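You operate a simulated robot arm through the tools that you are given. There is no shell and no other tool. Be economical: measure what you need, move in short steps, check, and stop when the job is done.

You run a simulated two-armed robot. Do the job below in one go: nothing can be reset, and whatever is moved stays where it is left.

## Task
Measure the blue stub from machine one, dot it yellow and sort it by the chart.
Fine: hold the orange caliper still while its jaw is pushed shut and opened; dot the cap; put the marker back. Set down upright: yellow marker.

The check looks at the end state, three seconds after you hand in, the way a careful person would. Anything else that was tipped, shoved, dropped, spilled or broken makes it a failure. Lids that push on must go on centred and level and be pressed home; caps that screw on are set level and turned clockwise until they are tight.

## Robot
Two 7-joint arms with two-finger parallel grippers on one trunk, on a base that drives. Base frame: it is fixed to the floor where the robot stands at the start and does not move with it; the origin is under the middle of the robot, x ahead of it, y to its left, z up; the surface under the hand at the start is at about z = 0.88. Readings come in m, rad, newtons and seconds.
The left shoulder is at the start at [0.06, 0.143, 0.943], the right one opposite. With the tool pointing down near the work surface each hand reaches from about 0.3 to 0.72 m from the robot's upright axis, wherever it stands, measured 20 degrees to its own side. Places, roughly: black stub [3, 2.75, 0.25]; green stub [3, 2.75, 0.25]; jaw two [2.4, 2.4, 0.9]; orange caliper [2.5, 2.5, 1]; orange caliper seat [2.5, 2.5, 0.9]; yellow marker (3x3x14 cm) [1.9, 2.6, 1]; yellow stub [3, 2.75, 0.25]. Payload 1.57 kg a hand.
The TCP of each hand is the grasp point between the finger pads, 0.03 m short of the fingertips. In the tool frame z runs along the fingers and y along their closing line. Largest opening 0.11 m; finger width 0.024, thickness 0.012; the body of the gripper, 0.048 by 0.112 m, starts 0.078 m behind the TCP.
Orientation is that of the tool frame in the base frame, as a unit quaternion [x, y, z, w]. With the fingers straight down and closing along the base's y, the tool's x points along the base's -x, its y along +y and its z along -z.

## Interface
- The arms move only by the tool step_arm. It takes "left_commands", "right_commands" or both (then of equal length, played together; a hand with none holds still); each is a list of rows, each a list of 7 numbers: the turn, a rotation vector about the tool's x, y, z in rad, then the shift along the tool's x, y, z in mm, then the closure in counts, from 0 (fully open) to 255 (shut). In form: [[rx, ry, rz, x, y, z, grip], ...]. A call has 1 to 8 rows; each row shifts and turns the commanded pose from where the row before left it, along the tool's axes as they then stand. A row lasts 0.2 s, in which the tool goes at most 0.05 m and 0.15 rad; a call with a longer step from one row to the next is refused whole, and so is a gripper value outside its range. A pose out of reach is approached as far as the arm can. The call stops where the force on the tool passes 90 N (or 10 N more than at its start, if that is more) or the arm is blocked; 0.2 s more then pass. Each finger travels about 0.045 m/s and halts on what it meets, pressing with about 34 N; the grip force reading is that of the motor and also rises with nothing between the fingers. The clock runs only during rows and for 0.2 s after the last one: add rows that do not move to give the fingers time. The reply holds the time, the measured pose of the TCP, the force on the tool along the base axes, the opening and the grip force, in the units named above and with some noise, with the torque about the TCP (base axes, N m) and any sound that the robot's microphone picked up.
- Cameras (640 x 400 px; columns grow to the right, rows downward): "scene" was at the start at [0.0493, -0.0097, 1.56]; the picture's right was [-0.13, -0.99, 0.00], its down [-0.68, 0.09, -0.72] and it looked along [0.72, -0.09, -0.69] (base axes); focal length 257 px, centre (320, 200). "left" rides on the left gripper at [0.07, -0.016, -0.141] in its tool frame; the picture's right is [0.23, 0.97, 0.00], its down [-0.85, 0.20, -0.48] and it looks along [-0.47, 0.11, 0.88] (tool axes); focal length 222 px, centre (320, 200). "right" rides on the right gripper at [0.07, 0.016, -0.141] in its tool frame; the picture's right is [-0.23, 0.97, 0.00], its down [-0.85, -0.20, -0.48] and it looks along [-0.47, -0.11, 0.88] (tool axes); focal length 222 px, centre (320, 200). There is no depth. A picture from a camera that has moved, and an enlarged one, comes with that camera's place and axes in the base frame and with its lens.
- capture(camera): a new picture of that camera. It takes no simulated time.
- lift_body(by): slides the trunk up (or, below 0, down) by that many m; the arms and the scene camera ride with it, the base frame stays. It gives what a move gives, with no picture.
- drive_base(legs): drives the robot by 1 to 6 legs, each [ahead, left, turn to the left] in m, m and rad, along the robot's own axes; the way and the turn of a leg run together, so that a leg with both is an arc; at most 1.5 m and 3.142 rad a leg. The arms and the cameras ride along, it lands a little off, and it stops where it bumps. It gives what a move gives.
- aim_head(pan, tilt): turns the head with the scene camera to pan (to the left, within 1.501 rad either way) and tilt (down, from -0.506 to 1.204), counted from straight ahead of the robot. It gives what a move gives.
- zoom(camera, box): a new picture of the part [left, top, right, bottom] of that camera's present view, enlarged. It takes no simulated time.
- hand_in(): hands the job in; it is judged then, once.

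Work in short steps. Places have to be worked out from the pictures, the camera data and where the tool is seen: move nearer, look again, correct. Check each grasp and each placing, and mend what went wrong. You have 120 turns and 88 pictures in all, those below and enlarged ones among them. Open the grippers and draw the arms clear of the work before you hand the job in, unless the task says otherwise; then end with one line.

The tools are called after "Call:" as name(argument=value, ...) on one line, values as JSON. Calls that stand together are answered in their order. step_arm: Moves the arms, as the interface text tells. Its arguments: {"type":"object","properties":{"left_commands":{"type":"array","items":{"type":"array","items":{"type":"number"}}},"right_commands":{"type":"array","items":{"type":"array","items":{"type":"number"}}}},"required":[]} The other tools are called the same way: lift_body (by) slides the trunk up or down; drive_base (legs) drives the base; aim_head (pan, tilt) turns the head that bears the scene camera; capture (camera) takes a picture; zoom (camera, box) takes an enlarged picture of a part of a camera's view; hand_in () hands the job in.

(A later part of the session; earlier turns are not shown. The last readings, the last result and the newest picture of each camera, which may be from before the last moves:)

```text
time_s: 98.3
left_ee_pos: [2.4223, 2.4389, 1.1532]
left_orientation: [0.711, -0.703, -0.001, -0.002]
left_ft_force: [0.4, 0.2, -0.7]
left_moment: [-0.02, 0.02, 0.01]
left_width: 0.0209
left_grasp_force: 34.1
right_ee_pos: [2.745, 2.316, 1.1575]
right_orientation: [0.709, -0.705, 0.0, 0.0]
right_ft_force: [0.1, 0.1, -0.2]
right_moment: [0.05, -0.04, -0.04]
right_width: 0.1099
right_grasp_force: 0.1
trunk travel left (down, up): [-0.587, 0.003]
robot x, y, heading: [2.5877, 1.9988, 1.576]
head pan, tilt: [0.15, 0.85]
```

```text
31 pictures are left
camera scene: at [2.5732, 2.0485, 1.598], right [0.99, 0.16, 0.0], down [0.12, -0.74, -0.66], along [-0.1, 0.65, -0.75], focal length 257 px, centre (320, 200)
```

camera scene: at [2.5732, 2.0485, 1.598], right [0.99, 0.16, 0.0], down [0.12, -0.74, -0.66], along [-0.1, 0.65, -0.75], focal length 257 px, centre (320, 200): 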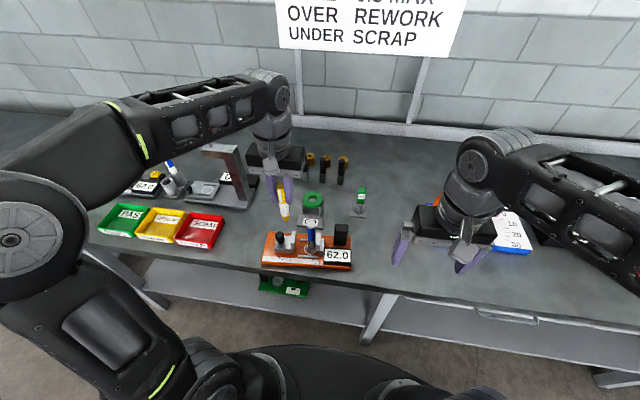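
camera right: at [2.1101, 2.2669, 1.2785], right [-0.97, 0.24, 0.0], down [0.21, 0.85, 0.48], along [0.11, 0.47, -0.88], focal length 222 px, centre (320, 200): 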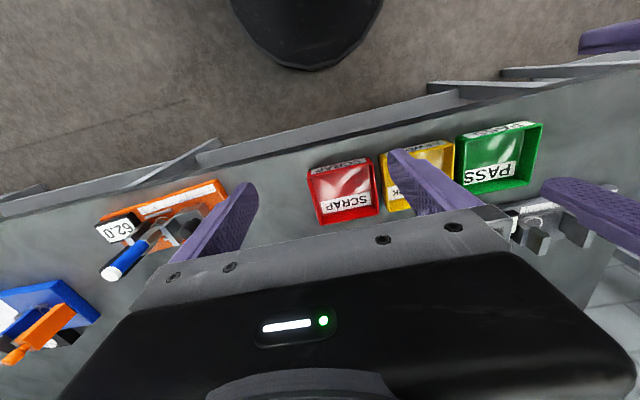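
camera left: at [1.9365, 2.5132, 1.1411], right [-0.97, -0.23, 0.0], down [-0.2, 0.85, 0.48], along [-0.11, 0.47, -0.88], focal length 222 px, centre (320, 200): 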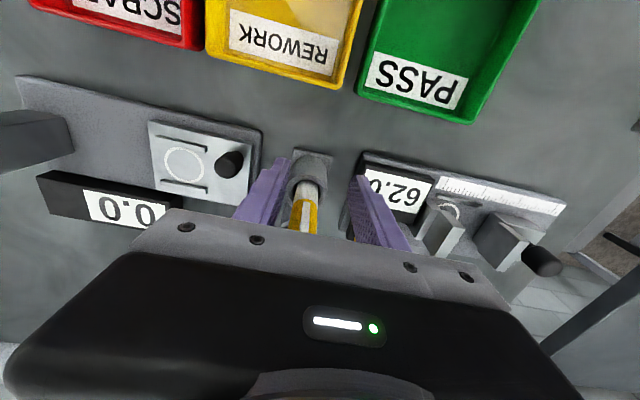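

Zoom on the stub and marker tip for triangulation.

Call:
zoom(camera="scene", box=[250, 170, 370, 270])

Call:
zoom(camera="left", box=[200, 70, 400, 240])

```text
4.00 times, centred on (310, 220) of scene
camera zoom: at [2.5732, 2.0485, 1.598], right [0.99, 0.16, 0.0], down [0.12, -0.74, -0.66], along [-0.1, 0.65, -0.75], focal length 1028 px, centre (360, 120)
```

zoom: 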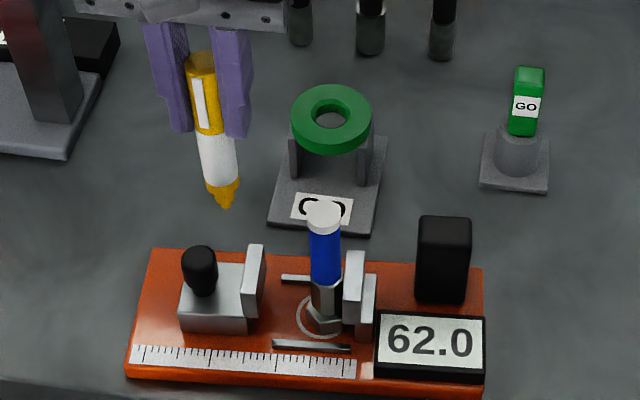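

```text
2.35 times, centred on (300, 155) of left
camera zoom: at [2.4397, 2.3688, 1.2966], right [-0.97, -0.24, 0.0], down [-0.21, 0.85, 0.48], along [-0.11, 0.47, -0.88], focal length 523 px, centre (367, 306)
```

zoom: 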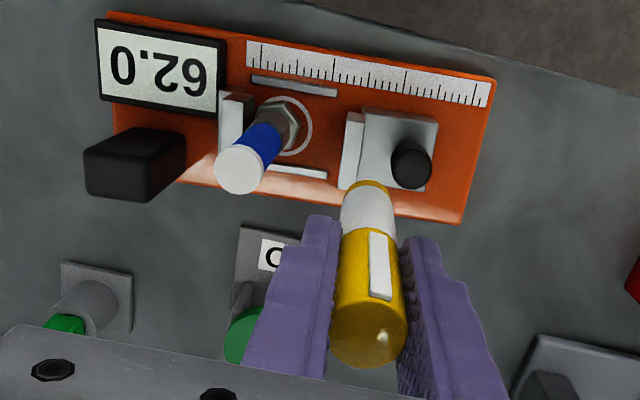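

Cap top triangulates to (2.486,2.449,1.035) and the tip to (2.4225,2.439,1.044). I raise, move over the cap and check.

Call:
step_arm(left_commands=[[0, 0, 0, 0, 0, -20, 255], [0, 0, 0, -9, -32, 0, 255], [0, 0, 0, 0, -32, 0, 255], [0, 0, 0, 0, 0, 0, 255], [0, 0, 0, 0, 0, 12, 255], [0, 0, 0, 0, 0, 0, 255]])

Call:
zoom(camera="scene", box=[280, 185, 350, 245])

Call:
zoom(camera="left", box=[240, 90, 380, 220])

```text
time_s: 99.7
left_ee_pos: [2.488, 2.4493, 1.1626]
left_orientation: [0.711, -0.703, -0.001, -0.001]
left_ft_force: [-0.2, 0.1, -0.7]
left_moment: [-0.03, -0.01, 0.01]
left_width: 0.0209
left_grasp_force: 33.7
left hand out of reach, approached as far as the arm can: row 1
right_ee_pos: [2.746, 2.3158, 1.1575]
right_orientation: [0.709, -0.705, 0.0, 0.0]
right_ft_force: [0.4, -0.1, -0.3]
right_moment: [-0.01, 0.0, 0.03]
right_width: 0.1097
right_grasp_force: 0.1
trunk travel left (down, up): [-0.587, 0.003]
robot x, y, heading: [2.5865, 2.0008, 1.576]
head pan, tilt: [0.15, 0.85]
```

```text
6.67 times, centred on (315, 215) of scene
camera zoom: at [2.5735, 2.0484, 1.598], right [0.99, 0.16, 0.0], down [0.12, -0.74, -0.66], along [-0.1, 0.65, -0.75], focal length 1714 px, centre (353, 100)
```

zoom: 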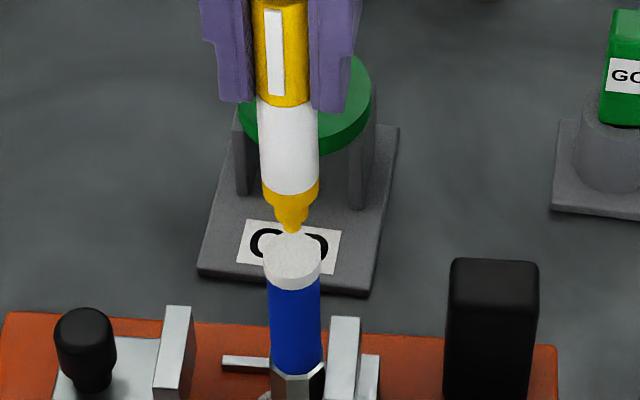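

```text
3.08 times, centred on (310, 155) of left
camera zoom: at [2.5045, 2.3793, 1.3057], right [-0.97, -0.24, 0.0], down [-0.21, 0.85, 0.48], along [-0.11, 0.47, -0.88], focal length 684 px, centre (351, 338)
```

zoom: 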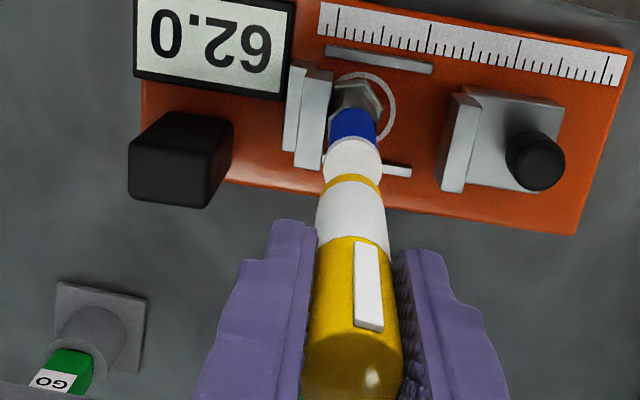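

Tip is centred over the cap. I lower in 2–3 mm steps until contact.

Call:
step_arm(left_commands=[[0, 0, 0, 0, 0, 4, 255], [0, 0, 0, 0, 0, 4, 255], [0, 0, 0, 0, 0, 3, 255], [0, 0, 0, 0, 0, 0, 255]])

Call:
zoom(camera="scene", box=[280, 185, 350, 245])

```text
time_s: 100.7
left_ee_pos: [2.4871, 2.4487, 1.1519]
left_orientation: [0.711, -0.703, -0.001, -0.001]
left_ft_force: [-0.4, 0.6, 1.1]
left_moment: [-0.02, -0.01, 0.03]
left_width: 0.0208
left_grasp_force: 34.5
right_ee_pos: [2.7454, 2.3156, 1.1599]
right_orientation: [0.709, -0.705, 0.0, 0.0]
right_ft_force: [0.0, -0.8, 0.2]
right_moment: [-0.03, -0.01, -0.01]
right_width: 0.1103
right_grasp_force: 0.1
trunk travel left (down, up): [-0.587, 0.003]
robot x, y, heading: [2.5858, 2.0002, 1.58]
head pan, tilt: [0.15, 0.85]
```

```text
6.67 times, centred on (315, 215) of scene
camera zoom: at [2.5736, 2.0484, 1.598], right [0.99, 0.16, 0.0], down [0.12, -0.74, -0.66], along [-0.1, 0.65, -0.75], focal length 1714 px, centre (353, 100)
```

zoom: 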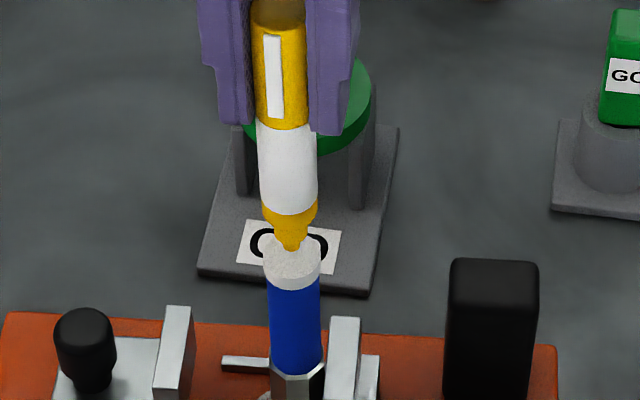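

Tip near the cap centre in view but still without force; I nudge 2 mm in +y and lower slowly.

Call:
step_arm(left_commands=[[0, 0, 0, -2, 0, 2, 255], [0, 0, 0, 0, 0, 1.5, 255], [0, 0, 0, 0, 0, 0, 255]])

Call:
step_arm(left_commands=[[0, 0, 0, 0, 0, 1.5, 255], [0, 0, 0, 0, 0, 1, 255], [0, 0, 0, 0, 0, 0, 255]])

```text
time_s: 101.5
left_ee_pos: [2.4875, 2.4504, 1.1492]
left_orientation: [0.712, -0.703, -0.001, 0.0]
left_ft_force: [-0.5, -0.1, 0.0]
left_moment: [0.02, 0.02, -0.04]
left_width: 0.021
left_grasp_force: 33.6
right_ee_pos: [2.7456, 2.3157, 1.1583]
right_orientation: [0.709, -0.705, 0.0, 0.0]
right_ft_force: [0.0, -0.7, -0.4]
right_moment: [0.02, 0.02, 0.0]
right_width: 0.1098
right_grasp_force: 0.0
trunk travel left (down, up): [-0.587, 0.003]
robot x, y, heading: [2.5896, 2.003, 1.578]
head pan, tilt: [0.15, 0.85]
```

```text
time_s: 102.3
left_ee_pos: [2.4867, 2.4513, 1.1459]
left_orientation: [0.711, -0.703, -0.001, -0.002]
left_ft_force: [0.3, 0.5, -1.1]
left_moment: [0.0, 0.0, 0.0]
left_width: 0.0207
left_grasp_force: 33.6
right_ee_pos: [2.7454, 2.3158, 1.1574]
right_orientation: [0.709, -0.706, -0.001, 0.0]
right_ft_force: [-0.2, -0.4, 0.1]
right_moment: [0.01, 0.0, 0.04]
right_width: 0.11
right_grasp_force: 0.1
trunk travel left (down, up): [-0.587, 0.003]
robot x, y, heading: [2.5862, 1.9989, 1.581]
head pan, tilt: [0.15, 0.85]
```

Call:
zoom(camera="scene", box=[280, 185, 350, 245])

```text
6.67 times, centred on (315, 215) of scene
camera zoom: at [2.5735, 2.0485, 1.598], right [0.99, 0.16, 0.0], down [0.12, -0.74, -0.66], along [-0.1, 0.65, -0.75], focal length 1714 px, centre (353, 100)
```

zoom: 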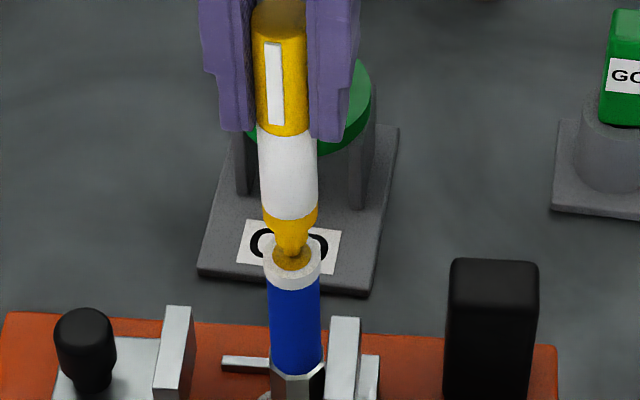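

A yellow disc has appeared on the cap under the tip. I raise the marker and check.

Call:
step_arm(left_commands=[[0, 0, 0, 0, 0, 0, 255], [0, 0, 0, 0, 0, -15, 255], [0, 0, 0, 0, 10, -10, 255], [0, 0, 0, 0, 30, 0, 255], [0, 0, 0, 0, 30, 0, 255], [0, 0, 0, 0, 0, 0, 255]])

Call:
zoom(camera="scene", box=[280, 185, 350, 245])

```text
time_s: 103.7
left_ee_pos: [2.4172, 2.4505, 1.1693]
left_orientation: [0.711, -0.703, -0.001, -0.001]
left_ft_force: [-0.6, 0.1, -0.5]
left_moment: [-0.02, 0.0, -0.03]
left_width: 0.0207
left_grasp_force: 34.0
right_ee_pos: [2.7448, 2.3167, 1.1569]
right_orientation: [0.709, -0.705, 0.0, -0.001]
right_ft_force: [0.3, -1.4, 0.7]
right_moment: [0.0, 0.01, 0.05]
right_width: 0.1098
right_grasp_force: 0.0
trunk travel left (down, up): [-0.587, 0.003]
robot x, y, heading: [2.5864, 2.0022, 1.575]
head pan, tilt: [0.15, 0.85]
```

```text
6.67 times, centred on (315, 215) of scene
camera zoom: at [2.5739, 2.0486, 1.598], right [0.99, 0.16, 0.0], down [0.12, -0.74, -0.66], along [-0.1, 0.65, -0.75], focal length 1714 px, centre (353, 100)
```

zoom: 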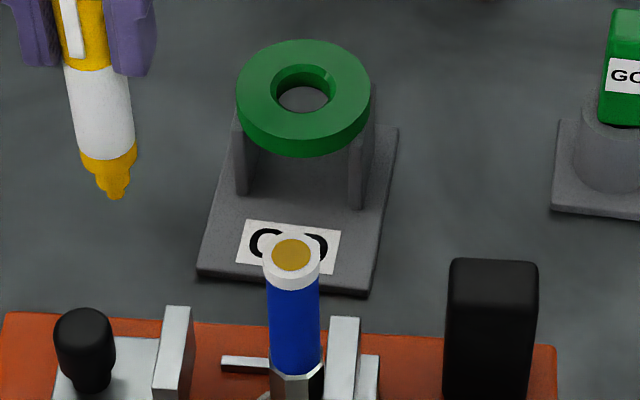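

The yellow dot is clean and centred. Now return the marker: drive back left 0.5 m and recover the pose used at pick-up.

Call:
drive_base(legs=[[0, 0.5, 0]])

Call:
aim_head(pan=0.3, tilt=0.7)

```text
time_s: 106.7
left_ee_pos: [1.919, 2.4464, 1.169]
left_orientation: [0.712, -0.702, -0.001, -0.002]
left_ft_force: [-0.1, -0.3, -0.8]
left_moment: [-0.01, -0.02, -0.03]
left_width: 0.0209
left_grasp_force: 34.0
right_ee_pos: [2.2477, 2.3129, 1.1586]
right_orientation: [0.708, -0.706, 0.001, 0.0]
right_ft_force: [-0.2, 0.3, -0.4]
right_moment: [-0.03, -0.02, -0.02]
right_width: 0.1099
right_grasp_force: 0.0
trunk travel left (down, up): [-0.587, 0.003]
robot x, y, heading: [2.0853, 1.9928, 1.574]
head pan, tilt: [0.15, 0.85]
```

```text
time_s: 107.4
left_ee_pos: [1.9191, 2.4467, 1.1702]
left_orientation: [0.711, -0.703, -0.002, -0.001]
left_ft_force: [0.8, -0.1, -0.8]
left_moment: [-0.02, -0.01, 0.0]
left_width: 0.021
left_grasp_force: 34.0
right_ee_pos: [2.2481, 2.3123, 1.1573]
right_orientation: [0.709, -0.705, 0.0, -0.001]
right_ft_force: [1.2, 0.3, 0.7]
right_moment: [0.02, -0.03, -0.03]
right_width: 0.1101
right_grasp_force: 0.0
trunk travel left (down, up): [-0.587, 0.003]
robot x, y, heading: [2.0883, 1.9958, 1.576]
head pan, tilt: [0.3, 0.7]
```

Lower to the exit height and advance above the cup, then check the pose.

Call:
step_arm(left_commands=[[0, 0, 0, 0, -7, 40, 255], [0, 0, 0, -10, 0, 45, 255], [0, 0, 0, -45, 0, 0, 255], [0, 0, 0, -45, 0, 0, 255], [0, 0, 0, -40, 0, 0, 255], [0, 0, 0, -27, 0, 0, 255], [0, 0, 0, 0, 0, 0, 255]])

Call:
zoom(camera="scene", box=[270, 180, 370, 260])

```text
time_s: 109.0
left_ee_pos: [1.9255, 2.6165, 1.0845]
left_orientation: [0.712, -0.703, -0.002, -0.001]
left_ft_force: [0.3, 0.3, -0.8]
left_moment: [-0.02, 0.0, -0.04]
left_width: 0.0207
left_grasp_force: 34.0
right_ee_pos: [2.2472, 2.3121, 1.1579]
right_orientation: [0.709, -0.705, -0.001, -0.001]
right_ft_force: [0.1, 0.4, -0.3]
right_moment: [-0.05, -0.02, -0.01]
right_width: 0.1097
right_grasp_force: 0.1
trunk travel left (down, up): [-0.587, 0.003]
robot x, y, heading: [2.0903, 1.9963, 1.574]
head pan, tilt: [0.3, 0.7]
```

```text
5.00 times, centred on (320, 220) of scene
camera zoom: at [2.0621, 2.0488, 1.6103], right [0.95, 0.3, 0.0], down [0.19, -0.61, -0.77], along [-0.23, 0.73, -0.64], focal length 1285 px, centre (320, 100)
```

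zoom: 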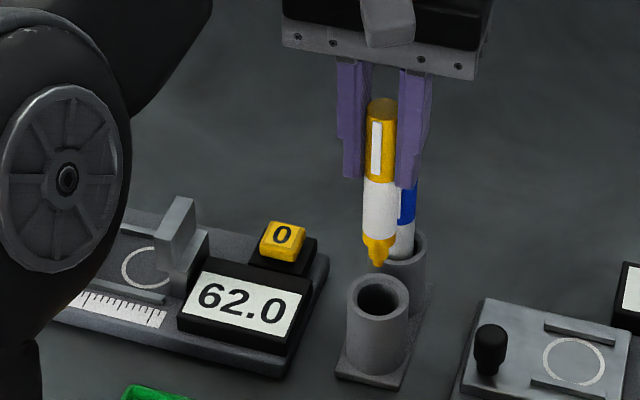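

Tip looks ~2 mm to −x of the cup centre. I shift +1.5 mm and lower into the cup, watching force.

Call:
step_arm(left_commands=[[0, 0, 0, 0, -1.5, 10, 255], [0, 0, 0, 0, 0, 15, 255], [0, 0, 0, 0, 0, 15, 255], [0, 0, 0, 0, 0, 10, 255], [0, 0, 0, 0, 0, 0, 255]])

Call:
zoom(camera="scene", box=[270, 180, 370, 260])

```text
time_s: 110.2
left_ee_pos: [1.9252, 2.6173, 1.0349]
left_orientation: [0.712, -0.703, -0.001, -0.001]
left_ft_force: [-0.5, 0.6, -0.2]
left_moment: [0.0, 0.0, 0.03]
left_width: 0.0208
left_grasp_force: 33.6
right_ee_pos: [2.2483, 2.3124, 1.1567]
right_orientation: [0.709, -0.705, 0.0, 0.001]
right_ft_force: [-0.5, 0.5, 0.8]
right_moment: [0.03, 0.01, -0.01]
right_width: 0.11
right_grasp_force: 0.1
trunk travel left (down, up): [-0.587, 0.003]
robot x, y, heading: [2.0906, 2.0004, 1.576]
head pan, tilt: [0.3, 0.7]
```

```text
5.00 times, centred on (320, 220) of scene
camera zoom: at [2.0621, 2.0491, 1.6102], right [0.95, 0.3, 0.0], down [0.19, -0.61, -0.76], along [-0.23, 0.73, -0.64], focal length 1285 px, centre (320, 100)
```

zoom: 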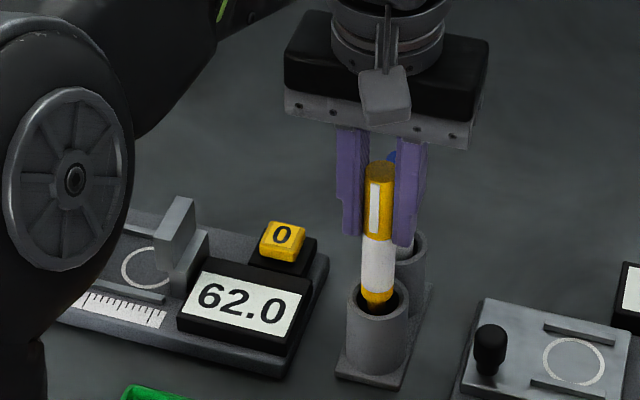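

The tip has entered the cup without contact. Continue down with another +1 mm in x.

Call:
step_arm(left_commands=[[0, 0, 0, 0, -1.5, 10, 255], [0, 0, 0, 0, 0, 12, 255], [0, 0, 0, 0, 0, 10, 255], [0, 0, 0, 0, 0, 4, 255], [0, 0, 0, 0, 0, 2, 255], [0, 0, 0, 0, 0, 0, 255]])

```text
time_s: 111.6
left_ee_pos: [1.9275, 2.6155, 1.0005]
left_orientation: [0.711, -0.703, -0.004, -0.005]
left_ft_force: [-0.8, 0.3, 23.2]
left_moment: [0.04, 0.1, 0.06]
left_width: 0.021
left_grasp_force: 34.3
right_ee_pos: [2.2481, 2.3109, 1.1579]
right_orientation: [0.709, -0.705, -0.001, 0.0]
right_ft_force: [-0.2, 0.8, 0.5]
right_moment: [-0.02, 0.04, -0.01]
right_width: 0.11
right_grasp_force: 0.2
trunk travel left (down, up): [-0.587, 0.003]
robot x, y, heading: [2.0892, 1.9959, 1.581]
head pan, tilt: [0.3, 0.7]
```

Upward force 23 N about 5 mm above the pick-up height; I look whether it is seated.

Call:
zoom(camera="left", box=[240, 110, 400, 240])

Call:
zoom(camera="scene", box=[290, 190, 370, 260])

```text
3.08 times, centred on (320, 175) of left
camera zoom: at [1.9435, 2.5435, 1.1419], right [-0.97, -0.24, 0.0], down [-0.21, 0.85, 0.49], along [-0.11, 0.47, -0.87], focal length 684 px, centre (320, 277)
```

zoom: 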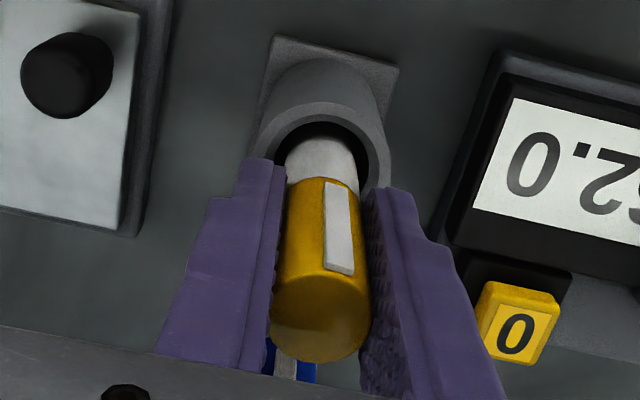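

```text
5.71 times, centred on (330, 225) of scene
camera zoom: at [2.0626, 2.0466, 1.6106], right [0.95, 0.3, 0.0], down [0.19, -0.61, -0.77], along [-0.23, 0.73, -0.64], focal length 1469 px, centre (263, 57)
```

zoom: 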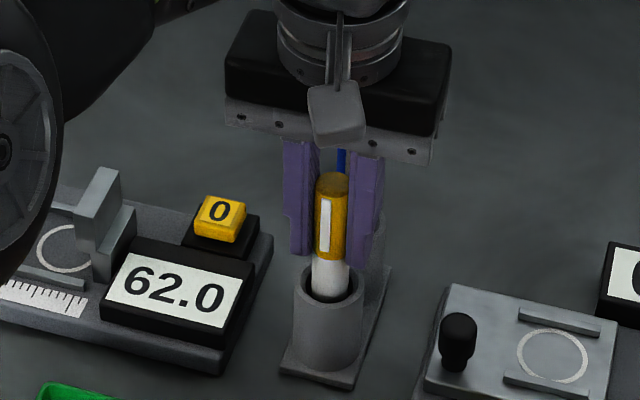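

It looks seated, as deep as at pick-up. I ease up, open to 50 mm and withdraw straight toward me.

Call:
step_arm(left_commands=[[0, 0, 0, 0, 0, -3, 255], [0, 0, 0, 0, 0, 0, 170], [0, 0, 0, 0, 0, 0, 139], [0, 0, 0, 0, 0, 0, 139], [0, 0, 0, 20, 0, 0, 139], [0, 0, 0, 40, 0, 0, 139], [0, 0, 0, 45, 0, 0, 139], [0, 0, 0, 45, 0, 0, 139]])

Call:
step_arm(left_commands=[[0, 0, 0, 0, 0, -45, 139], [0, 0, 0, 0, 0, -45, 100], [0, 0, 0, 30, 30, -45, 60], [0, 0, 0, 0, 0, 0, 60]])

Call:
zoom(camera="scene", box=[240, 160, 400, 270])

```text
time_s: 113.4
left_ee_pos: [1.9293, 2.4643, 0.9998]
left_orientation: [0.712, -0.702, -0.001, -0.002]
left_ft_force: [-0.5, 0.8, 0.0]
left_moment: [0.01, 0.0, 0.01]
left_width: 0.0503
left_grasp_force: 0.0
right_ee_pos: [2.2464, 2.3113, 1.1578]
right_orientation: [0.709, -0.706, 0.0, 0.0]
right_ft_force: [0.3, -0.6, 0.1]
right_moment: [0.01, -0.06, 0.02]
right_width: 0.1102
right_grasp_force: 0.0
trunk travel left (down, up): [-0.587, 0.003]
robot x, y, heading: [2.0859, 1.999, 1.575]
head pan, tilt: [0.3, 0.7]
```

```text
refused: row 3 steps farther than a row can; nothing moved
```

```text
3.64 times, centred on (320, 215) of scene
camera zoom: at [2.0619, 2.0478, 1.6103], right [0.95, 0.3, 0.0], down [0.19, -0.61, -0.77], along [-0.23, 0.73, -0.64], focal length 935 px, centre (320, 146)
```

zoom: 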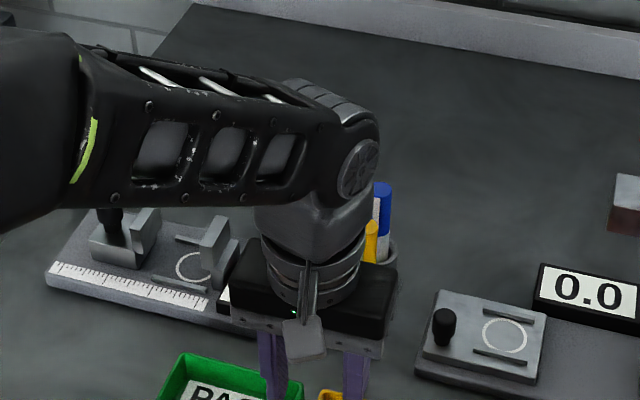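

The marker stays in its cup. Raise the left hand (shorter rows) and drive right to the stub.

Call:
step_arm(left_commands=[[0, 0, 0, 0, 0, -45, 139], [0, 0, 0, 0, 0, -45, 100], [0, 0, 0, 0, 0, -45, 80], [0, 0, 0, 30, 0, 0, 80], [0, 0, 0, 0, 0, 0, 80]])

Call:
zoom(camera="scene", box=[270, 170, 370, 260])

Call:
drive_base(legs=[[0, -0.5, 0]])

Call:
aim_head(pan=0.15, tilt=0.85)

```text
time_s: 114.6
left_ee_pos: [1.9287, 2.4356, 1.1367]
left_orientation: [0.711, -0.703, -0.001, -0.001]
left_ft_force: [-0.2, 0.1, 0.0]
left_moment: [0.01, -0.02, 0.0]
left_width: 0.0754
left_grasp_force: 0.1
right_ee_pos: [2.2478, 2.312, 1.1579]
right_orientation: [0.709, -0.705, 0.0, -0.001]
right_ft_force: [0.3, 0.5, 0.8]
right_moment: [-0.03, -0.01, 0.02]
right_width: 0.11
right_grasp_force: 0.0
trunk travel left (down, up): [-0.587, 0.003]
robot x, y, heading: [2.0937, 1.995, 1.575]
head pan, tilt: [0.3, 0.7]
```

```text
4.44 times, centred on (320, 215) of scene
camera zoom: at [2.0623, 2.0499, 1.6102], right [0.95, 0.3, 0.0], down [0.19, -0.61, -0.76], along [-0.23, 0.73, -0.64], focal length 1142 px, centre (320, 133)
```

zoom: 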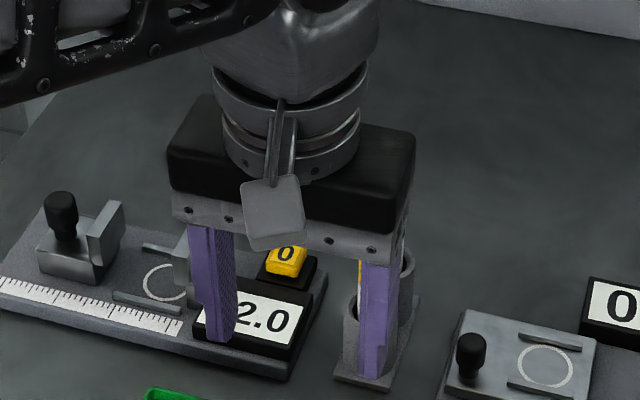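

```text
time_s: 117.5
left_ee_pos: [2.4271, 2.438, 1.1357]
left_orientation: [0.71, -0.704, -0.001, 0.0]
left_ft_force: [0.8, -0.4, -0.2]
left_moment: [-0.03, 0.03, 0.01]
left_width: 0.0754
left_grasp_force: 0.0
right_ee_pos: [2.7448, 2.3145, 1.1579]
right_orientation: [0.709, -0.706, 0.0, 0.0]
right_ft_force: [0.6, -0.1, -0.7]
right_moment: [-0.03, -0.03, -0.01]
right_width: 0.1099
right_grasp_force: 0.1
trunk travel left (down, up): [-0.587, 0.003]
robot x, y, heading: [2.591, 2.0014, 1.578]
head pan, tilt: [0.3, 0.7]
```

```text
time_s: 118.2
left_ee_pos: [2.4248, 2.439, 1.1365]
left_orientation: [0.711, -0.703, -0.001, -0.002]
left_ft_force: [0.6, 0.2, -0.2]
left_moment: [-0.02, -0.02, 0.03]
left_width: 0.0752
left_grasp_force: 0.0
right_ee_pos: [2.7457, 2.3146, 1.1584]
right_orientation: [0.709, -0.706, 0.0, 0.0]
right_ft_force: [0.0, -0.1, 0.1]
right_moment: [-0.05, 0.02, 0.03]
right_width: 0.1099
right_grasp_force: 0.0
trunk travel left (down, up): [-0.587, 0.003]
robot x, y, heading: [2.5846, 1.9998, 1.574]
head pan, tilt: [0.15, 0.85]
```

Move over the stub (2.486,2.449) with 50 mm opening and check from the left camera.

Call:
step_arm(left_commands=[[0, 0, 0, -10, -31, 0, 139], [0, 0, 0, 0, -31, 0, 139], [0, 0, 0, 0, 0, 25, 139], [0, 0, 0, 0, 0, 0, 139]])

Call:
zoom(camera="left", box=[220, 80, 420, 240])

```text
time_s: 119.2
left_ee_pos: [2.4873, 2.4496, 1.1107]
left_orientation: [0.711, -0.703, -0.002, -0.001]
left_ft_force: [0.9, -0.1, -0.2]
left_moment: [0.02, 0.01, 0.01]
left_width: 0.05
left_grasp_force: 0.1
right_ee_pos: [2.7456, 2.3159, 1.1572]
right_orientation: [0.709, -0.705, -0.001, 0.0]
right_ft_force: [1.1, 0.5, 0.7]
right_moment: [0.0, -0.03, -0.01]
right_width: 0.1099
right_grasp_force: 0.0
trunk travel left (down, up): [-0.587, 0.003]
robot x, y, heading: [2.5905, 2.0028, 1.58]
head pan, tilt: [0.15, 0.85]
```

```text
2.50 times, centred on (320, 160) of left
camera zoom: at [2.5046, 2.3784, 1.2527], right [-0.97, -0.24, 0.0], down [-0.21, 0.85, 0.48], along [-0.11, 0.47, -0.88], focal length 555 px, centre (320, 300)
```

zoom: 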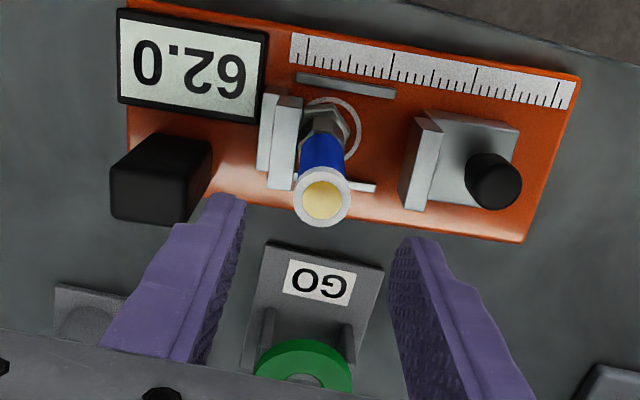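

Stub confirmed directly beneath at (2.4875,2.4495). Descend to z≈1.008 (above the jaw tops) and close.

Call:
step_arm(left_commands=[[0, 0, 0, 0, 0, 40, 139], [0, 0, 0, 0, 0, 40, 139], [0, 0, 0, 0, 0, 23, 139], [0, 0, 0, 0, 0, 0, 165], [0, 0, 0, 0, 0, 0, 255], [0, 0, 0, 0, 0, 0, 255], [0, 0, 0, 0, 0, 0, 255], [0, 0, 0, 0, 0, 0, 255]])

Call:
step_arm(left_commands=[[0, 0, 0, 0, 0, -15, 255], [0, 0, 0, 0, 0, -40, 255], [0, 0, 0, 0, 0, -45, 255], [0, 0, 0, 0, 0, -30, 255], [0, 0, 0, 0, 0, 0, 255]])

Call:
capture(camera="scene")

```text
time_s: 121.0
left_ee_pos: [2.488, 2.4491, 1.0072]
left_orientation: [0.711, -0.704, 0.0, 0.0]
left_ft_force: [-3.3, -0.5, 1.0]
left_moment: [-0.03, 0.19, 0.04]
left_width: 0.0221
left_grasp_force: 33.2
right_ee_pos: [2.7451, 2.3161, 1.1573]
right_orientation: [0.708, -0.706, 0.0, 0.001]
right_ft_force: [0.2, -0.5, 0.1]
right_moment: [0.01, 0.0, 0.01]
right_width: 0.1101
right_grasp_force: 0.0
trunk travel left (down, up): [-0.587, 0.003]
robot x, y, heading: [2.5888, 1.9999, 1.576]
head pan, tilt: [0.15, 0.85]
```

```text
time_s: 122.2
left_ee_pos: [2.4889, 2.4495, 1.1391]
left_orientation: [0.711, -0.703, 0.0, -0.002]
left_ft_force: [0.7, 0.6, -2.2]
left_moment: [0.0, -0.01, -0.03]
left_width: 0.022
left_grasp_force: 33.7
right_ee_pos: [2.7458, 2.3158, 1.1572]
right_orientation: [0.709, -0.705, 0.0, 0.0]
right_ft_force: [0.7, -0.3, -0.4]
right_moment: [-0.03, -0.02, 0.04]
right_width: 0.1102
right_grasp_force: 0.0
trunk travel left (down, up): [-0.587, 0.003]
robot x, y, heading: [2.5869, 1.9995, 1.58]
head pan, tilt: [0.15, 0.85]
```

```text
16 pictures are left
camera scene: at [2.5731, 2.0487, 1.598], right [0.99, 0.15, 0.0], down [0.12, -0.74, -0.66], along [-0.1, 0.65, -0.75], focal length 257 px, centre (320, 200)
```

scene: 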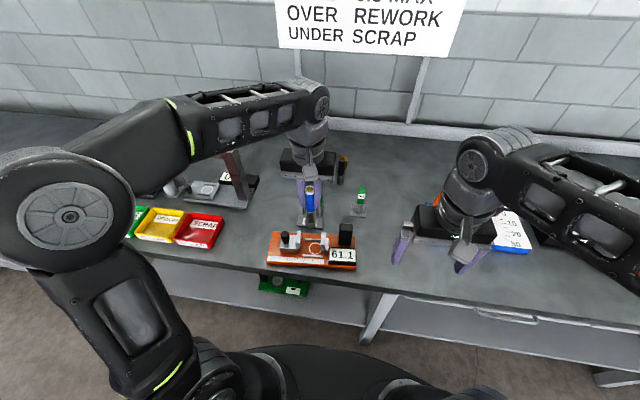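

Stub lifted. The display changed to 61.1, so I check the caliper hasn't been shoved.

Call:
zoom(camera="scene", box=[250, 170, 370, 270])

```text
4.00 times, centred on (310, 220) of scene
camera zoom: at [2.5731, 2.0487, 1.598], right [0.99, 0.15, 0.0], down [0.12, -0.74, -0.66], along [-0.1, 0.65, -0.75], focal length 1028 px, centre (360, 120)
```

zoom: 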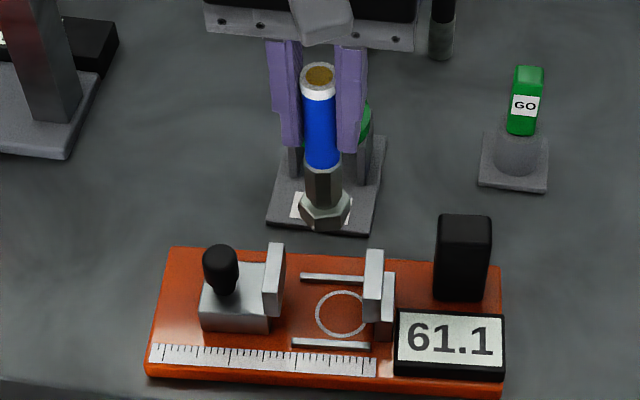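

The caliper was dragged about 15 mm in +x (the stub's hex caught under the fixed jaw on lifting). I will put it back afterwards; first I take the stub to the SCRAP bin at about (2.10,2.465).

Call:
drive_base(legs=[[0, 0.385, 0]])

Call:
zoom(camera="left", box=[200, 60, 440, 240])

Call:
zoom(camera="scene", box=[200, 150, 360, 270])

```text
time_s: 124.7
left_ee_pos: [2.1034, 2.4533, 1.1381]
left_orientation: [-0.706, 0.709, 0.0, 0.002]
left_ft_force: [0.0, 0.4, -2.5]
left_moment: [0.01, -0.03, 0.0]
left_width: 0.0221
left_grasp_force: 34.3
right_ee_pos: [2.3584, 2.3145, 1.1574]
right_orientation: [-0.704, 0.71, -0.001, 0.0]
right_ft_force: [0.6, 0.0, 0.4]
right_moment: [0.0, -0.04, 0.03]
right_width: 0.11
right_grasp_force: 0.0
trunk travel left (down, up): [-0.587, 0.003]
robot x, y, heading: [2.1953, 2.0028, 1.558]
head pan, tilt: [0.15, 0.85]
```

```text
2.22 times, centred on (320, 150) of left
camera zoom: at [2.1192, 2.382, 1.2808], right [-0.97, -0.22, 0.0], down [-0.2, 0.85, 0.48], along [-0.11, 0.47, -0.88], focal length 494 px, centre (320, 311)
```

zoom: 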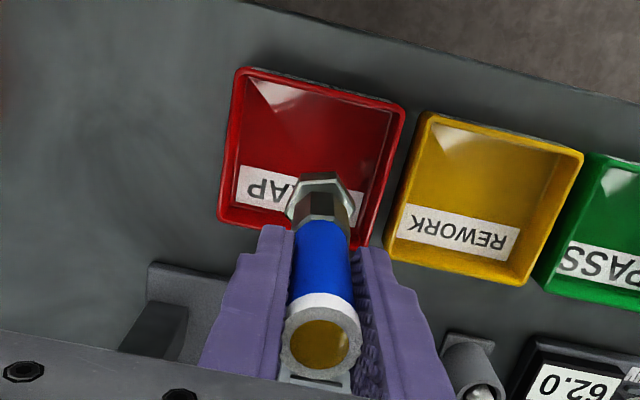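

```text
3.33 times, centred on (280, 210) of scene
camera zoom: at [2.1821, 2.0494, 1.598], right [0.99, 0.14, 0.0], down [0.11, -0.74, -0.66], along [-0.09, 0.65, -0.75], focal length 857 px, centre (453, 167)
```

zoom: 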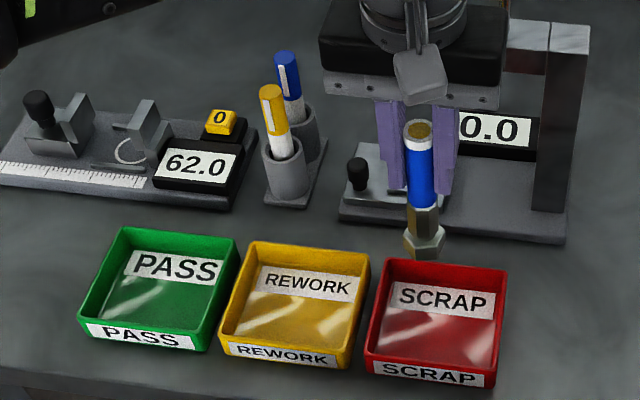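

Bin centre is about (2.112,2.459). Shift +8 mm x, +5 mm y and lower the stub upright into the SCRAP bin.

Call:
step_arm(left_commands=[[0, 0, 0, -5, -8, 0, 255], [0, 0, 0, 0, 0, 40, 255], [0, 0, 0, 0, 0, 40, 255], [0, 0, 0, 0, 0, 40, 255], [0, 0, 0, 0, 0, 8, 255], [0, 0, 0, 0, 0, 0, 255]])

Call:
step_arm(left_commands=[[0, 0, 0, 0, 0, 4, 255], [0, 0, 0, 0, 0, 3, 255], [0, 0, 0, 0, 0, 0, 255]])

```text
time_s: 126.0
left_ee_pos: [2.1124, 2.4575, 1.0101]
left_orientation: [-0.706, 0.709, 0.001, 0.001]
left_ft_force: [-0.8, -1.1, -2.6]
left_moment: [-0.01, 0.02, -0.01]
left_width: 0.022
left_grasp_force: 33.6
right_ee_pos: [2.3586, 2.3141, 1.1578]
right_orientation: [-0.703, 0.711, 0.0, 0.001]
right_ft_force: [-0.1, 0.1, -0.7]
right_moment: [0.0, 0.01, 0.01]
right_width: 0.11
right_grasp_force: 0.0
trunk travel left (down, up): [-0.587, 0.003]
robot x, y, heading: [2.1976, 2.001, 1.559]
head pan, tilt: [0.15, 0.85]
```

```text
time_s: 126.8
left_ee_pos: [2.1119, 2.4582, 1.0036]
left_orientation: [-0.706, 0.709, 0.001, 0.001]
left_ft_force: [-0.3, -0.4, -3.0]
left_moment: [-0.02, 0.01, -0.01]
left_width: 0.0222
left_grasp_force: 34.2
right_ee_pos: [2.3586, 2.3136, 1.1578]
right_orientation: [-0.703, 0.711, 0.001, -0.001]
right_ft_force: [-0.1, 0.6, 0.0]
right_moment: [-0.02, -0.04, -0.01]
right_width: 0.1102
right_grasp_force: 0.1
trunk travel left (down, up): [-0.587, 0.003]
robot x, y, heading: [2.1968, 2.0007, 1.556]
head pan, tilt: [0.15, 0.85]
```

No contact yet; continue in small steps.

Call:
step_arm(left_commands=[[0, 0, 0, 0, 0, 3, 255], [0, 0, 0, 0, 0, 2, 255], [0, 0, 0, 0, 0, 2, 255], [0, 0, 0, 0, 0, 0, 255]])

Call:
step_arm(left_commands=[[0, 0, 0, 0, 0, 2, 255], [0, 0, 0, 0, 0, 2, 255], [0, 0, 0, 0, 0, 0, 255]])

```text
time_s: 127.8
left_ee_pos: [2.1127, 2.4581, 0.9973]
left_orientation: [-0.706, 0.709, 0.001, 0.001]
left_ft_force: [0.2, -0.2, -2.9]
left_moment: [0.0, -0.01, 0.02]
left_width: 0.0218
left_grasp_force: 34.3
right_ee_pos: [2.3603, 2.3137, 1.1575]
right_orientation: [-0.704, 0.71, 0.001, 0.0]
right_ft_force: [-0.2, 0.6, -0.6]
right_moment: [0.03, 0.02, -0.03]
right_width: 0.11
right_grasp_force: 0.1
trunk travel left (down, up): [-0.587, 0.003]
robot x, y, heading: [2.1939, 1.9999, 1.562]
head pan, tilt: [0.15, 0.85]
```

```text
time_s: 128.7
left_ee_pos: [2.1122, 2.4582, 0.9933]
left_orientation: [-0.706, 0.709, 0.001, 0.001]
left_ft_force: [0.8, 0.3, -1.0]
left_moment: [0.03, 0.0, 0.01]
left_width: 0.0218
left_grasp_force: 34.3
right_ee_pos: [2.3587, 2.3125, 1.1571]
right_orientation: [-0.703, 0.711, 0.0, 0.0]
right_ft_force: [0.3, -0.2, 0.4]
right_moment: [-0.03, 0.0, -0.03]
right_width: 0.11
right_grasp_force: 0.0
trunk travel left (down, up): [-0.587, 0.003]
robot x, y, heading: [2.1963, 1.9982, 1.56]
head pan, tilt: [0.15, 0.85]
```

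Force just starts to lift; a little further.

Call:
step_arm(left_commands=[[0, 0, 0, 0, 0, 1.5, 255], [0, 0, 0, 0, 0, 1.5, 255], [0, 0, 0, 0, 0, 0, 255]])

Call:
zoom(camera="scene", box=[240, 170, 340, 260])

```text
time_s: 129.4
left_ee_pos: [2.113, 2.4582, 0.9905]
left_orientation: [-0.706, 0.708, 0.002, 0.003]
left_ft_force: [-3.4, 0.8, 22.3]
left_moment: [0.13, 0.33, 0.08]
left_width: 0.0222
left_grasp_force: 33.9
right_ee_pos: [2.3589, 2.3124, 1.158]
right_orientation: [-0.702, 0.712, 0.001, 0.001]
right_ft_force: [-0.2, -0.7, -0.7]
right_moment: [0.04, 0.01, 0.01]
right_width: 0.1101
right_grasp_force: 0.0
trunk travel left (down, up): [-0.587, 0.003]
robot x, y, heading: [2.1988, 2.0, 1.56]
head pan, tilt: [0.15, 0.85]
```

```text
4.44 times, centred on (290, 215) of scene
camera zoom: at [2.1831, 2.0475, 1.5982], right [0.99, 0.14, 0.0], down [0.11, -0.74, -0.66], along [-0.09, 0.65, -0.75], focal length 1142 px, centre (453, 133)
```

zoom: 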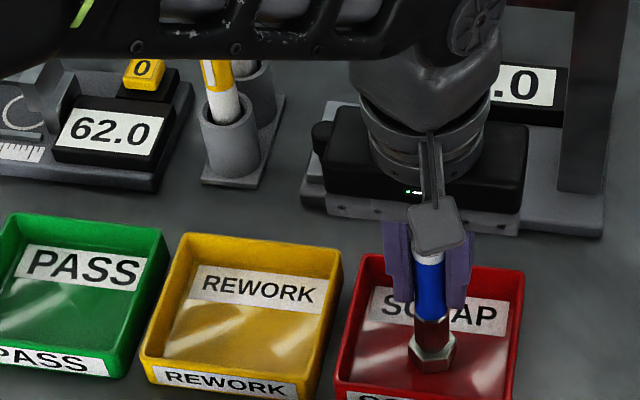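

Standing on the bin floor, mid-bin. Ease off 1.5 mm, open, and rise straight up.

Call:
step_arm(left_commands=[[0, 0, 0, 0, 0, -1.5, 255], [0, 0, 0, 0, 0, 0, 190], [0, 0, 0, 0, 0, 0, 150], [0, 0, 0, 0, 0, 0, 150], [0, 0, 0, 0, 0, -25, 150], [0, 0, 0, 0, 0, -40, 150], [0, 0, 0, 0, 0, -45, 150], [0, 0, 0, 0, 0, -40, 150]])

Call:
zoom(camera="scene", box=[220, 160, 380, 270])

```text
time_s: 131.2
left_ee_pos: [2.1141, 2.4585, 1.1439]
left_orientation: [-0.705, 0.709, 0.001, 0.002]
left_ft_force: [-0.3, -0.3, -0.3]
left_moment: [0.01, 0.02, 0.01]
left_width: 0.0452
left_grasp_force: 0.0
right_ee_pos: [2.359, 2.3129, 1.1588]
right_orientation: [-0.703, 0.711, 0.001, 0.0]
right_ft_force: [0.0, -0.5, -0.4]
right_moment: [0.01, 0.01, -0.03]
right_width: 0.1101
right_grasp_force: 0.1
trunk travel left (down, up): [-0.587, 0.003]
robot x, y, heading: [2.1971, 2.0001, 1.563]
head pan, tilt: [0.15, 0.85]
```

```text
3.64 times, centred on (300, 215) of scene
camera zoom: at [2.1833, 2.0489, 1.5979], right [0.99, 0.14, 0.0], down [0.1, -0.74, -0.66], along [-0.09, 0.65, -0.75], focal length 935 px, centre (393, 146)
```

zoom: 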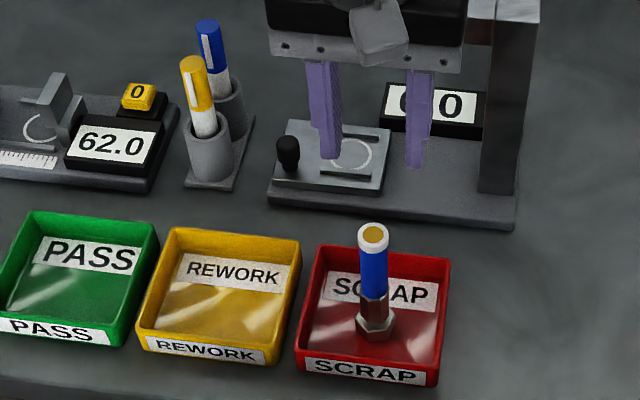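

Stub stands dotted in SCRAP. Now restore the caliper: draw the left hand back and drive right to reach the handle with the right hand.

Call:
step_arm(left_commands=[[0, 0, 0, 45, 0, -10, 80], [0, 0, 0, 45, 0, 0, 60], [0, 0, 0, 0, 45, 0, 60], [0, 0, 0, 0, 45, 0, 60]])

Call:
drive_base(legs=[[0, -0.36, 0.012]])

Call:
step_arm(right_commands=[[0, 0, 0, 0, 45, 0, 105], [0, 0, 0, 0, 45, 0, 105], [0, 0, 0, 0, 45, 0, 105], [0, 0, 0, -45, 0, 0, 105], [0, 0, 0, -45, 0, 10, 105], [0, 0, 0, -45, 0, 20, 105], [0, 0, 0, -45, 0, 20, 105], [0, 0, 0, 0, 0, 0, 105]])

Call:
aim_head(pan=-0.15, tilt=0.85)

Call:
zoom(camera="scene", box=[200, 130, 340, 250])

```text
time_s: 132.2
left_ee_pos: [2.0195, 2.3657, 1.1515]
left_orientation: [-0.705, 0.709, 0.0, 0.002]
left_ft_force: [-0.4, -0.1, -0.6]
left_moment: [0.04, -0.04, -0.02]
left_width: 0.0843
left_grasp_force: 0.1
right_ee_pos: [2.3595, 2.314, 1.1581]
right_orientation: [-0.703, 0.711, 0.001, 0.001]
right_ft_force: [0.2, 0.2, 0.3]
right_moment: [0.03, -0.05, -0.03]
right_width: 0.1098
right_grasp_force: 0.0
trunk travel left (down, up): [-0.587, 0.003]
robot x, y, heading: [2.1954, 2.0036, 1.563]
head pan, tilt: [0.15, 0.85]
```

```text
time_s: 134.5
left_ee_pos: [2.3685, 2.3633, 1.1526]
left_orientation: [0.71, -0.704, -0.001, -0.001]
left_ft_force: [0.3, 0.3, 0.1]
left_moment: [-0.03, 0.04, -0.02]
left_width: 0.0843
left_grasp_force: 0.1
right_ee_pos: [2.7081, 2.3146, 1.1574]
right_orientation: [0.708, -0.706, -0.001, 0.0]
right_ft_force: [-0.1, -0.2, -0.4]
right_moment: [-0.01, 0.02, 0.01]
right_width: 0.1099
right_grasp_force: 0.1
trunk travel left (down, up): [-0.587, 0.003]
robot x, y, heading: [2.5471, 2.0004, 1.57]
head pan, tilt: [0.15, 0.85]
```

```text
time_s: 136.3
left_ee_pos: [2.3682, 2.3624, 1.1532]
left_orientation: [0.71, -0.704, -0.002, -0.002]
left_ft_force: [0.1, -0.2, 0.9]
left_moment: [-0.02, 0.02, -0.02]
left_width: 0.0841
left_grasp_force: 0.1
right_ee_pos: [2.5726, 2.4957, 1.1069]
right_orientation: [0.709, -0.706, -0.001, -0.001]
right_ft_force: [-0.3, -0.3, 0.6]
right_moment: [-0.01, -0.02, -0.03]
right_width: 0.0646
right_grasp_force: 0.1
trunk travel left (down, up): [-0.587, 0.003]
robot x, y, heading: [2.5508, 2.0002, 1.575]
head pan, tilt: [0.15, 0.85]
```

```text
time_s: 137.1
left_ee_pos: [2.3676, 2.3623, 1.1517]
left_orientation: [0.711, -0.703, -0.001, -0.002]
left_ft_force: [0.0, -0.2, 0.5]
left_moment: [0.0, -0.04, 0.0]
left_width: 0.0842
left_grasp_force: 0.0
right_ee_pos: [2.5728, 2.4946, 1.1061]
right_orientation: [0.709, -0.706, -0.001, -0.001]
right_ft_force: [0.2, 0.2, -0.1]
right_moment: [-0.01, 0.01, 0.02]
right_width: 0.065
right_grasp_force: 0.1
trunk travel left (down, up): [-0.587, 0.003]
robot x, y, heading: [2.5471, 1.9968, 1.574]
head pan, tilt: [-0.15, 0.85]
```

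```text
3.33 times, centred on (270, 190) of scene
camera zoom: at [2.5574, 2.048, 1.598], right [0.99, -0.14, 0.0], down [-0.11, -0.74, -0.66], along [0.1, 0.65, -0.75], focal length 857 px, centre (487, 233)
```

zoom: 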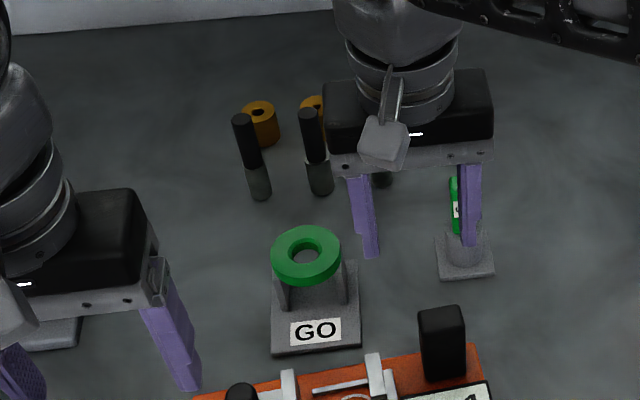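

Handle now at about (2.585,2.495). I centre the right hand on it, descend as before, and grip; I then know the original position was TCP x=2.568.

Call:
step_arm(right_commands=[[0, 0, 0, -5, -12, 0, 105], [0, 0, 0, 0, 0, 40, 105], [0, 0, 0, 0, 0, 40, 105], [0, 0, 0, 0, 0, 30, 105], [0, 0, 0, 0, 0, 20, 105], [0, 0, 0, 0, 0, 18, 105], [0, 0, 0, 0, 0, 0, 105]])

Call:
zoom(camera="scene", box=[220, 170, 360, 280])

```text
time_s: 138.7
left_ee_pos: [2.3684, 2.3636, 1.1523]
left_orientation: [0.711, -0.703, -0.001, -0.002]
left_ft_force: [0.1, -0.6, 0.4]
left_moment: [0.02, -0.02, 0.02]
left_width: 0.0841
left_grasp_force: 0.1
right_ee_pos: [2.5828, 2.5006, 0.9587]
right_orientation: [0.708, -0.706, -0.001, 0.0]
right_ft_force: [0.4, 0.3, -0.3]
right_moment: [-0.03, 0.0, 0.02]
right_width: 0.0647
right_grasp_force: 0.0
trunk travel left (down, up): [-0.587, 0.003]
robot x, y, heading: [2.5493, 1.9992, 1.57]
head pan, tilt: [-0.15, 0.85]
```

```text
3.64 times, centred on (290, 225) of scene
camera zoom: at [2.5576, 2.0479, 1.598], right [0.99, -0.15, 0.0], down [-0.11, -0.74, -0.66], along [0.1, 0.65, -0.75], focal length 935 px, centre (429, 109)
```

zoom: 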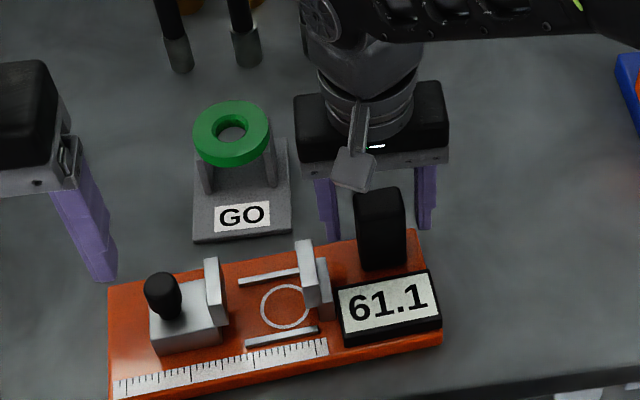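

Gaps are even and y is unchanged. Close on the handle, then read the exact x.

Call:
step_arm(right_commands=[[0, 0, 0, 0, 0, 0, 130], [0, 0, 0, 0, 0, 0, 150], [0, 0, 0, 0, 0, 0, 255], [0, 0, 0, 0, 0, 0, 255], [0, 0, 0, 0, 0, 0, 255], [0, 0, 0, 0, 0, 0, 255]])

Call:
step_arm(right_commands=[[0, 0, 0, 0, 3, 0, 255], [0, 0, 0, 0, 3, 0, 255], [0, 0, 0, 0, 3, 0, 255], [0, 0, 0, 0, 3, 0, 255], [0, 0, 0, 0, 2.5, 0, 255], [0, 0, 0, 0, 0, 0, 255], [0, 0, 0, 0, 0, 0, 255]])

Call:
zoom(camera="scene", box=[220, 170, 360, 280])

```text
time_s: 140.1
left_ee_pos: [2.3687, 2.3629, 1.1527]
left_orientation: [0.71, -0.704, -0.001, -0.001]
left_ft_force: [0.0, 0.4, 0.0]
left_moment: [0.02, -0.01, 0.03]
left_width: 0.0842
left_grasp_force: 0.0
right_ee_pos: [2.5848, 2.5, 0.9574]
right_orientation: [0.708, -0.706, 0.0, 0.0]
right_ft_force: [2.3, -0.5, 0.8]
right_moment: [-0.15, 0.05, 0.31]
right_width: 0.041
right_grasp_force: 34.1
trunk travel left (down, up): [-0.587, 0.003]
robot x, y, heading: [2.552, 1.9974, 1.573]
head pan, tilt: [-0.15, 0.85]
```

```text
time_s: 141.7
left_ee_pos: [2.369, 2.3628, 1.1519]
left_orientation: [0.71, -0.704, -0.001, -0.001]
left_ft_force: [0.4, 0.0, 0.0]
left_moment: [0.01, -0.01, 0.02]
left_width: 0.0841
left_grasp_force: 0.1
right_ee_pos: [2.569, 2.5, 0.9594]
right_orientation: [0.708, -0.706, -0.001, 0.0]
right_ft_force: [1.1, -0.6, 0.8]
right_moment: [-0.16, 0.17, 0.3]
right_width: 0.0408
right_grasp_force: 34.0
trunk travel left (down, up): [-0.587, 0.003]
robot x, y, heading: [2.5458, 2.0015, 1.576]
head pan, tilt: [-0.15, 0.85]
```

```text
3.64 times, centred on (290, 225) of scene
camera zoom: at [2.5577, 2.0486, 1.598], right [0.99, -0.15, 0.0], down [-0.11, -0.74, -0.66], along [0.1, 0.65, -0.75], focal length 935 px, centre (429, 109)
```

zoom: 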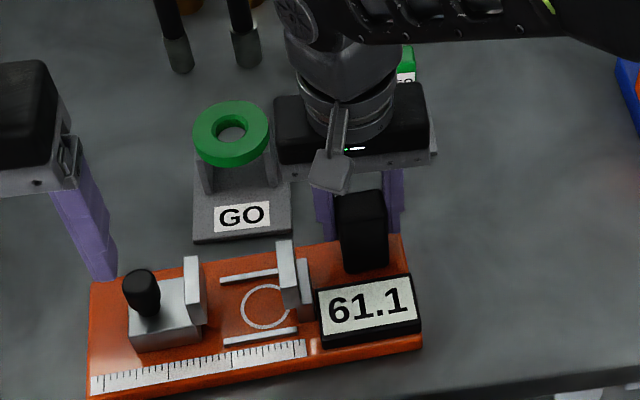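

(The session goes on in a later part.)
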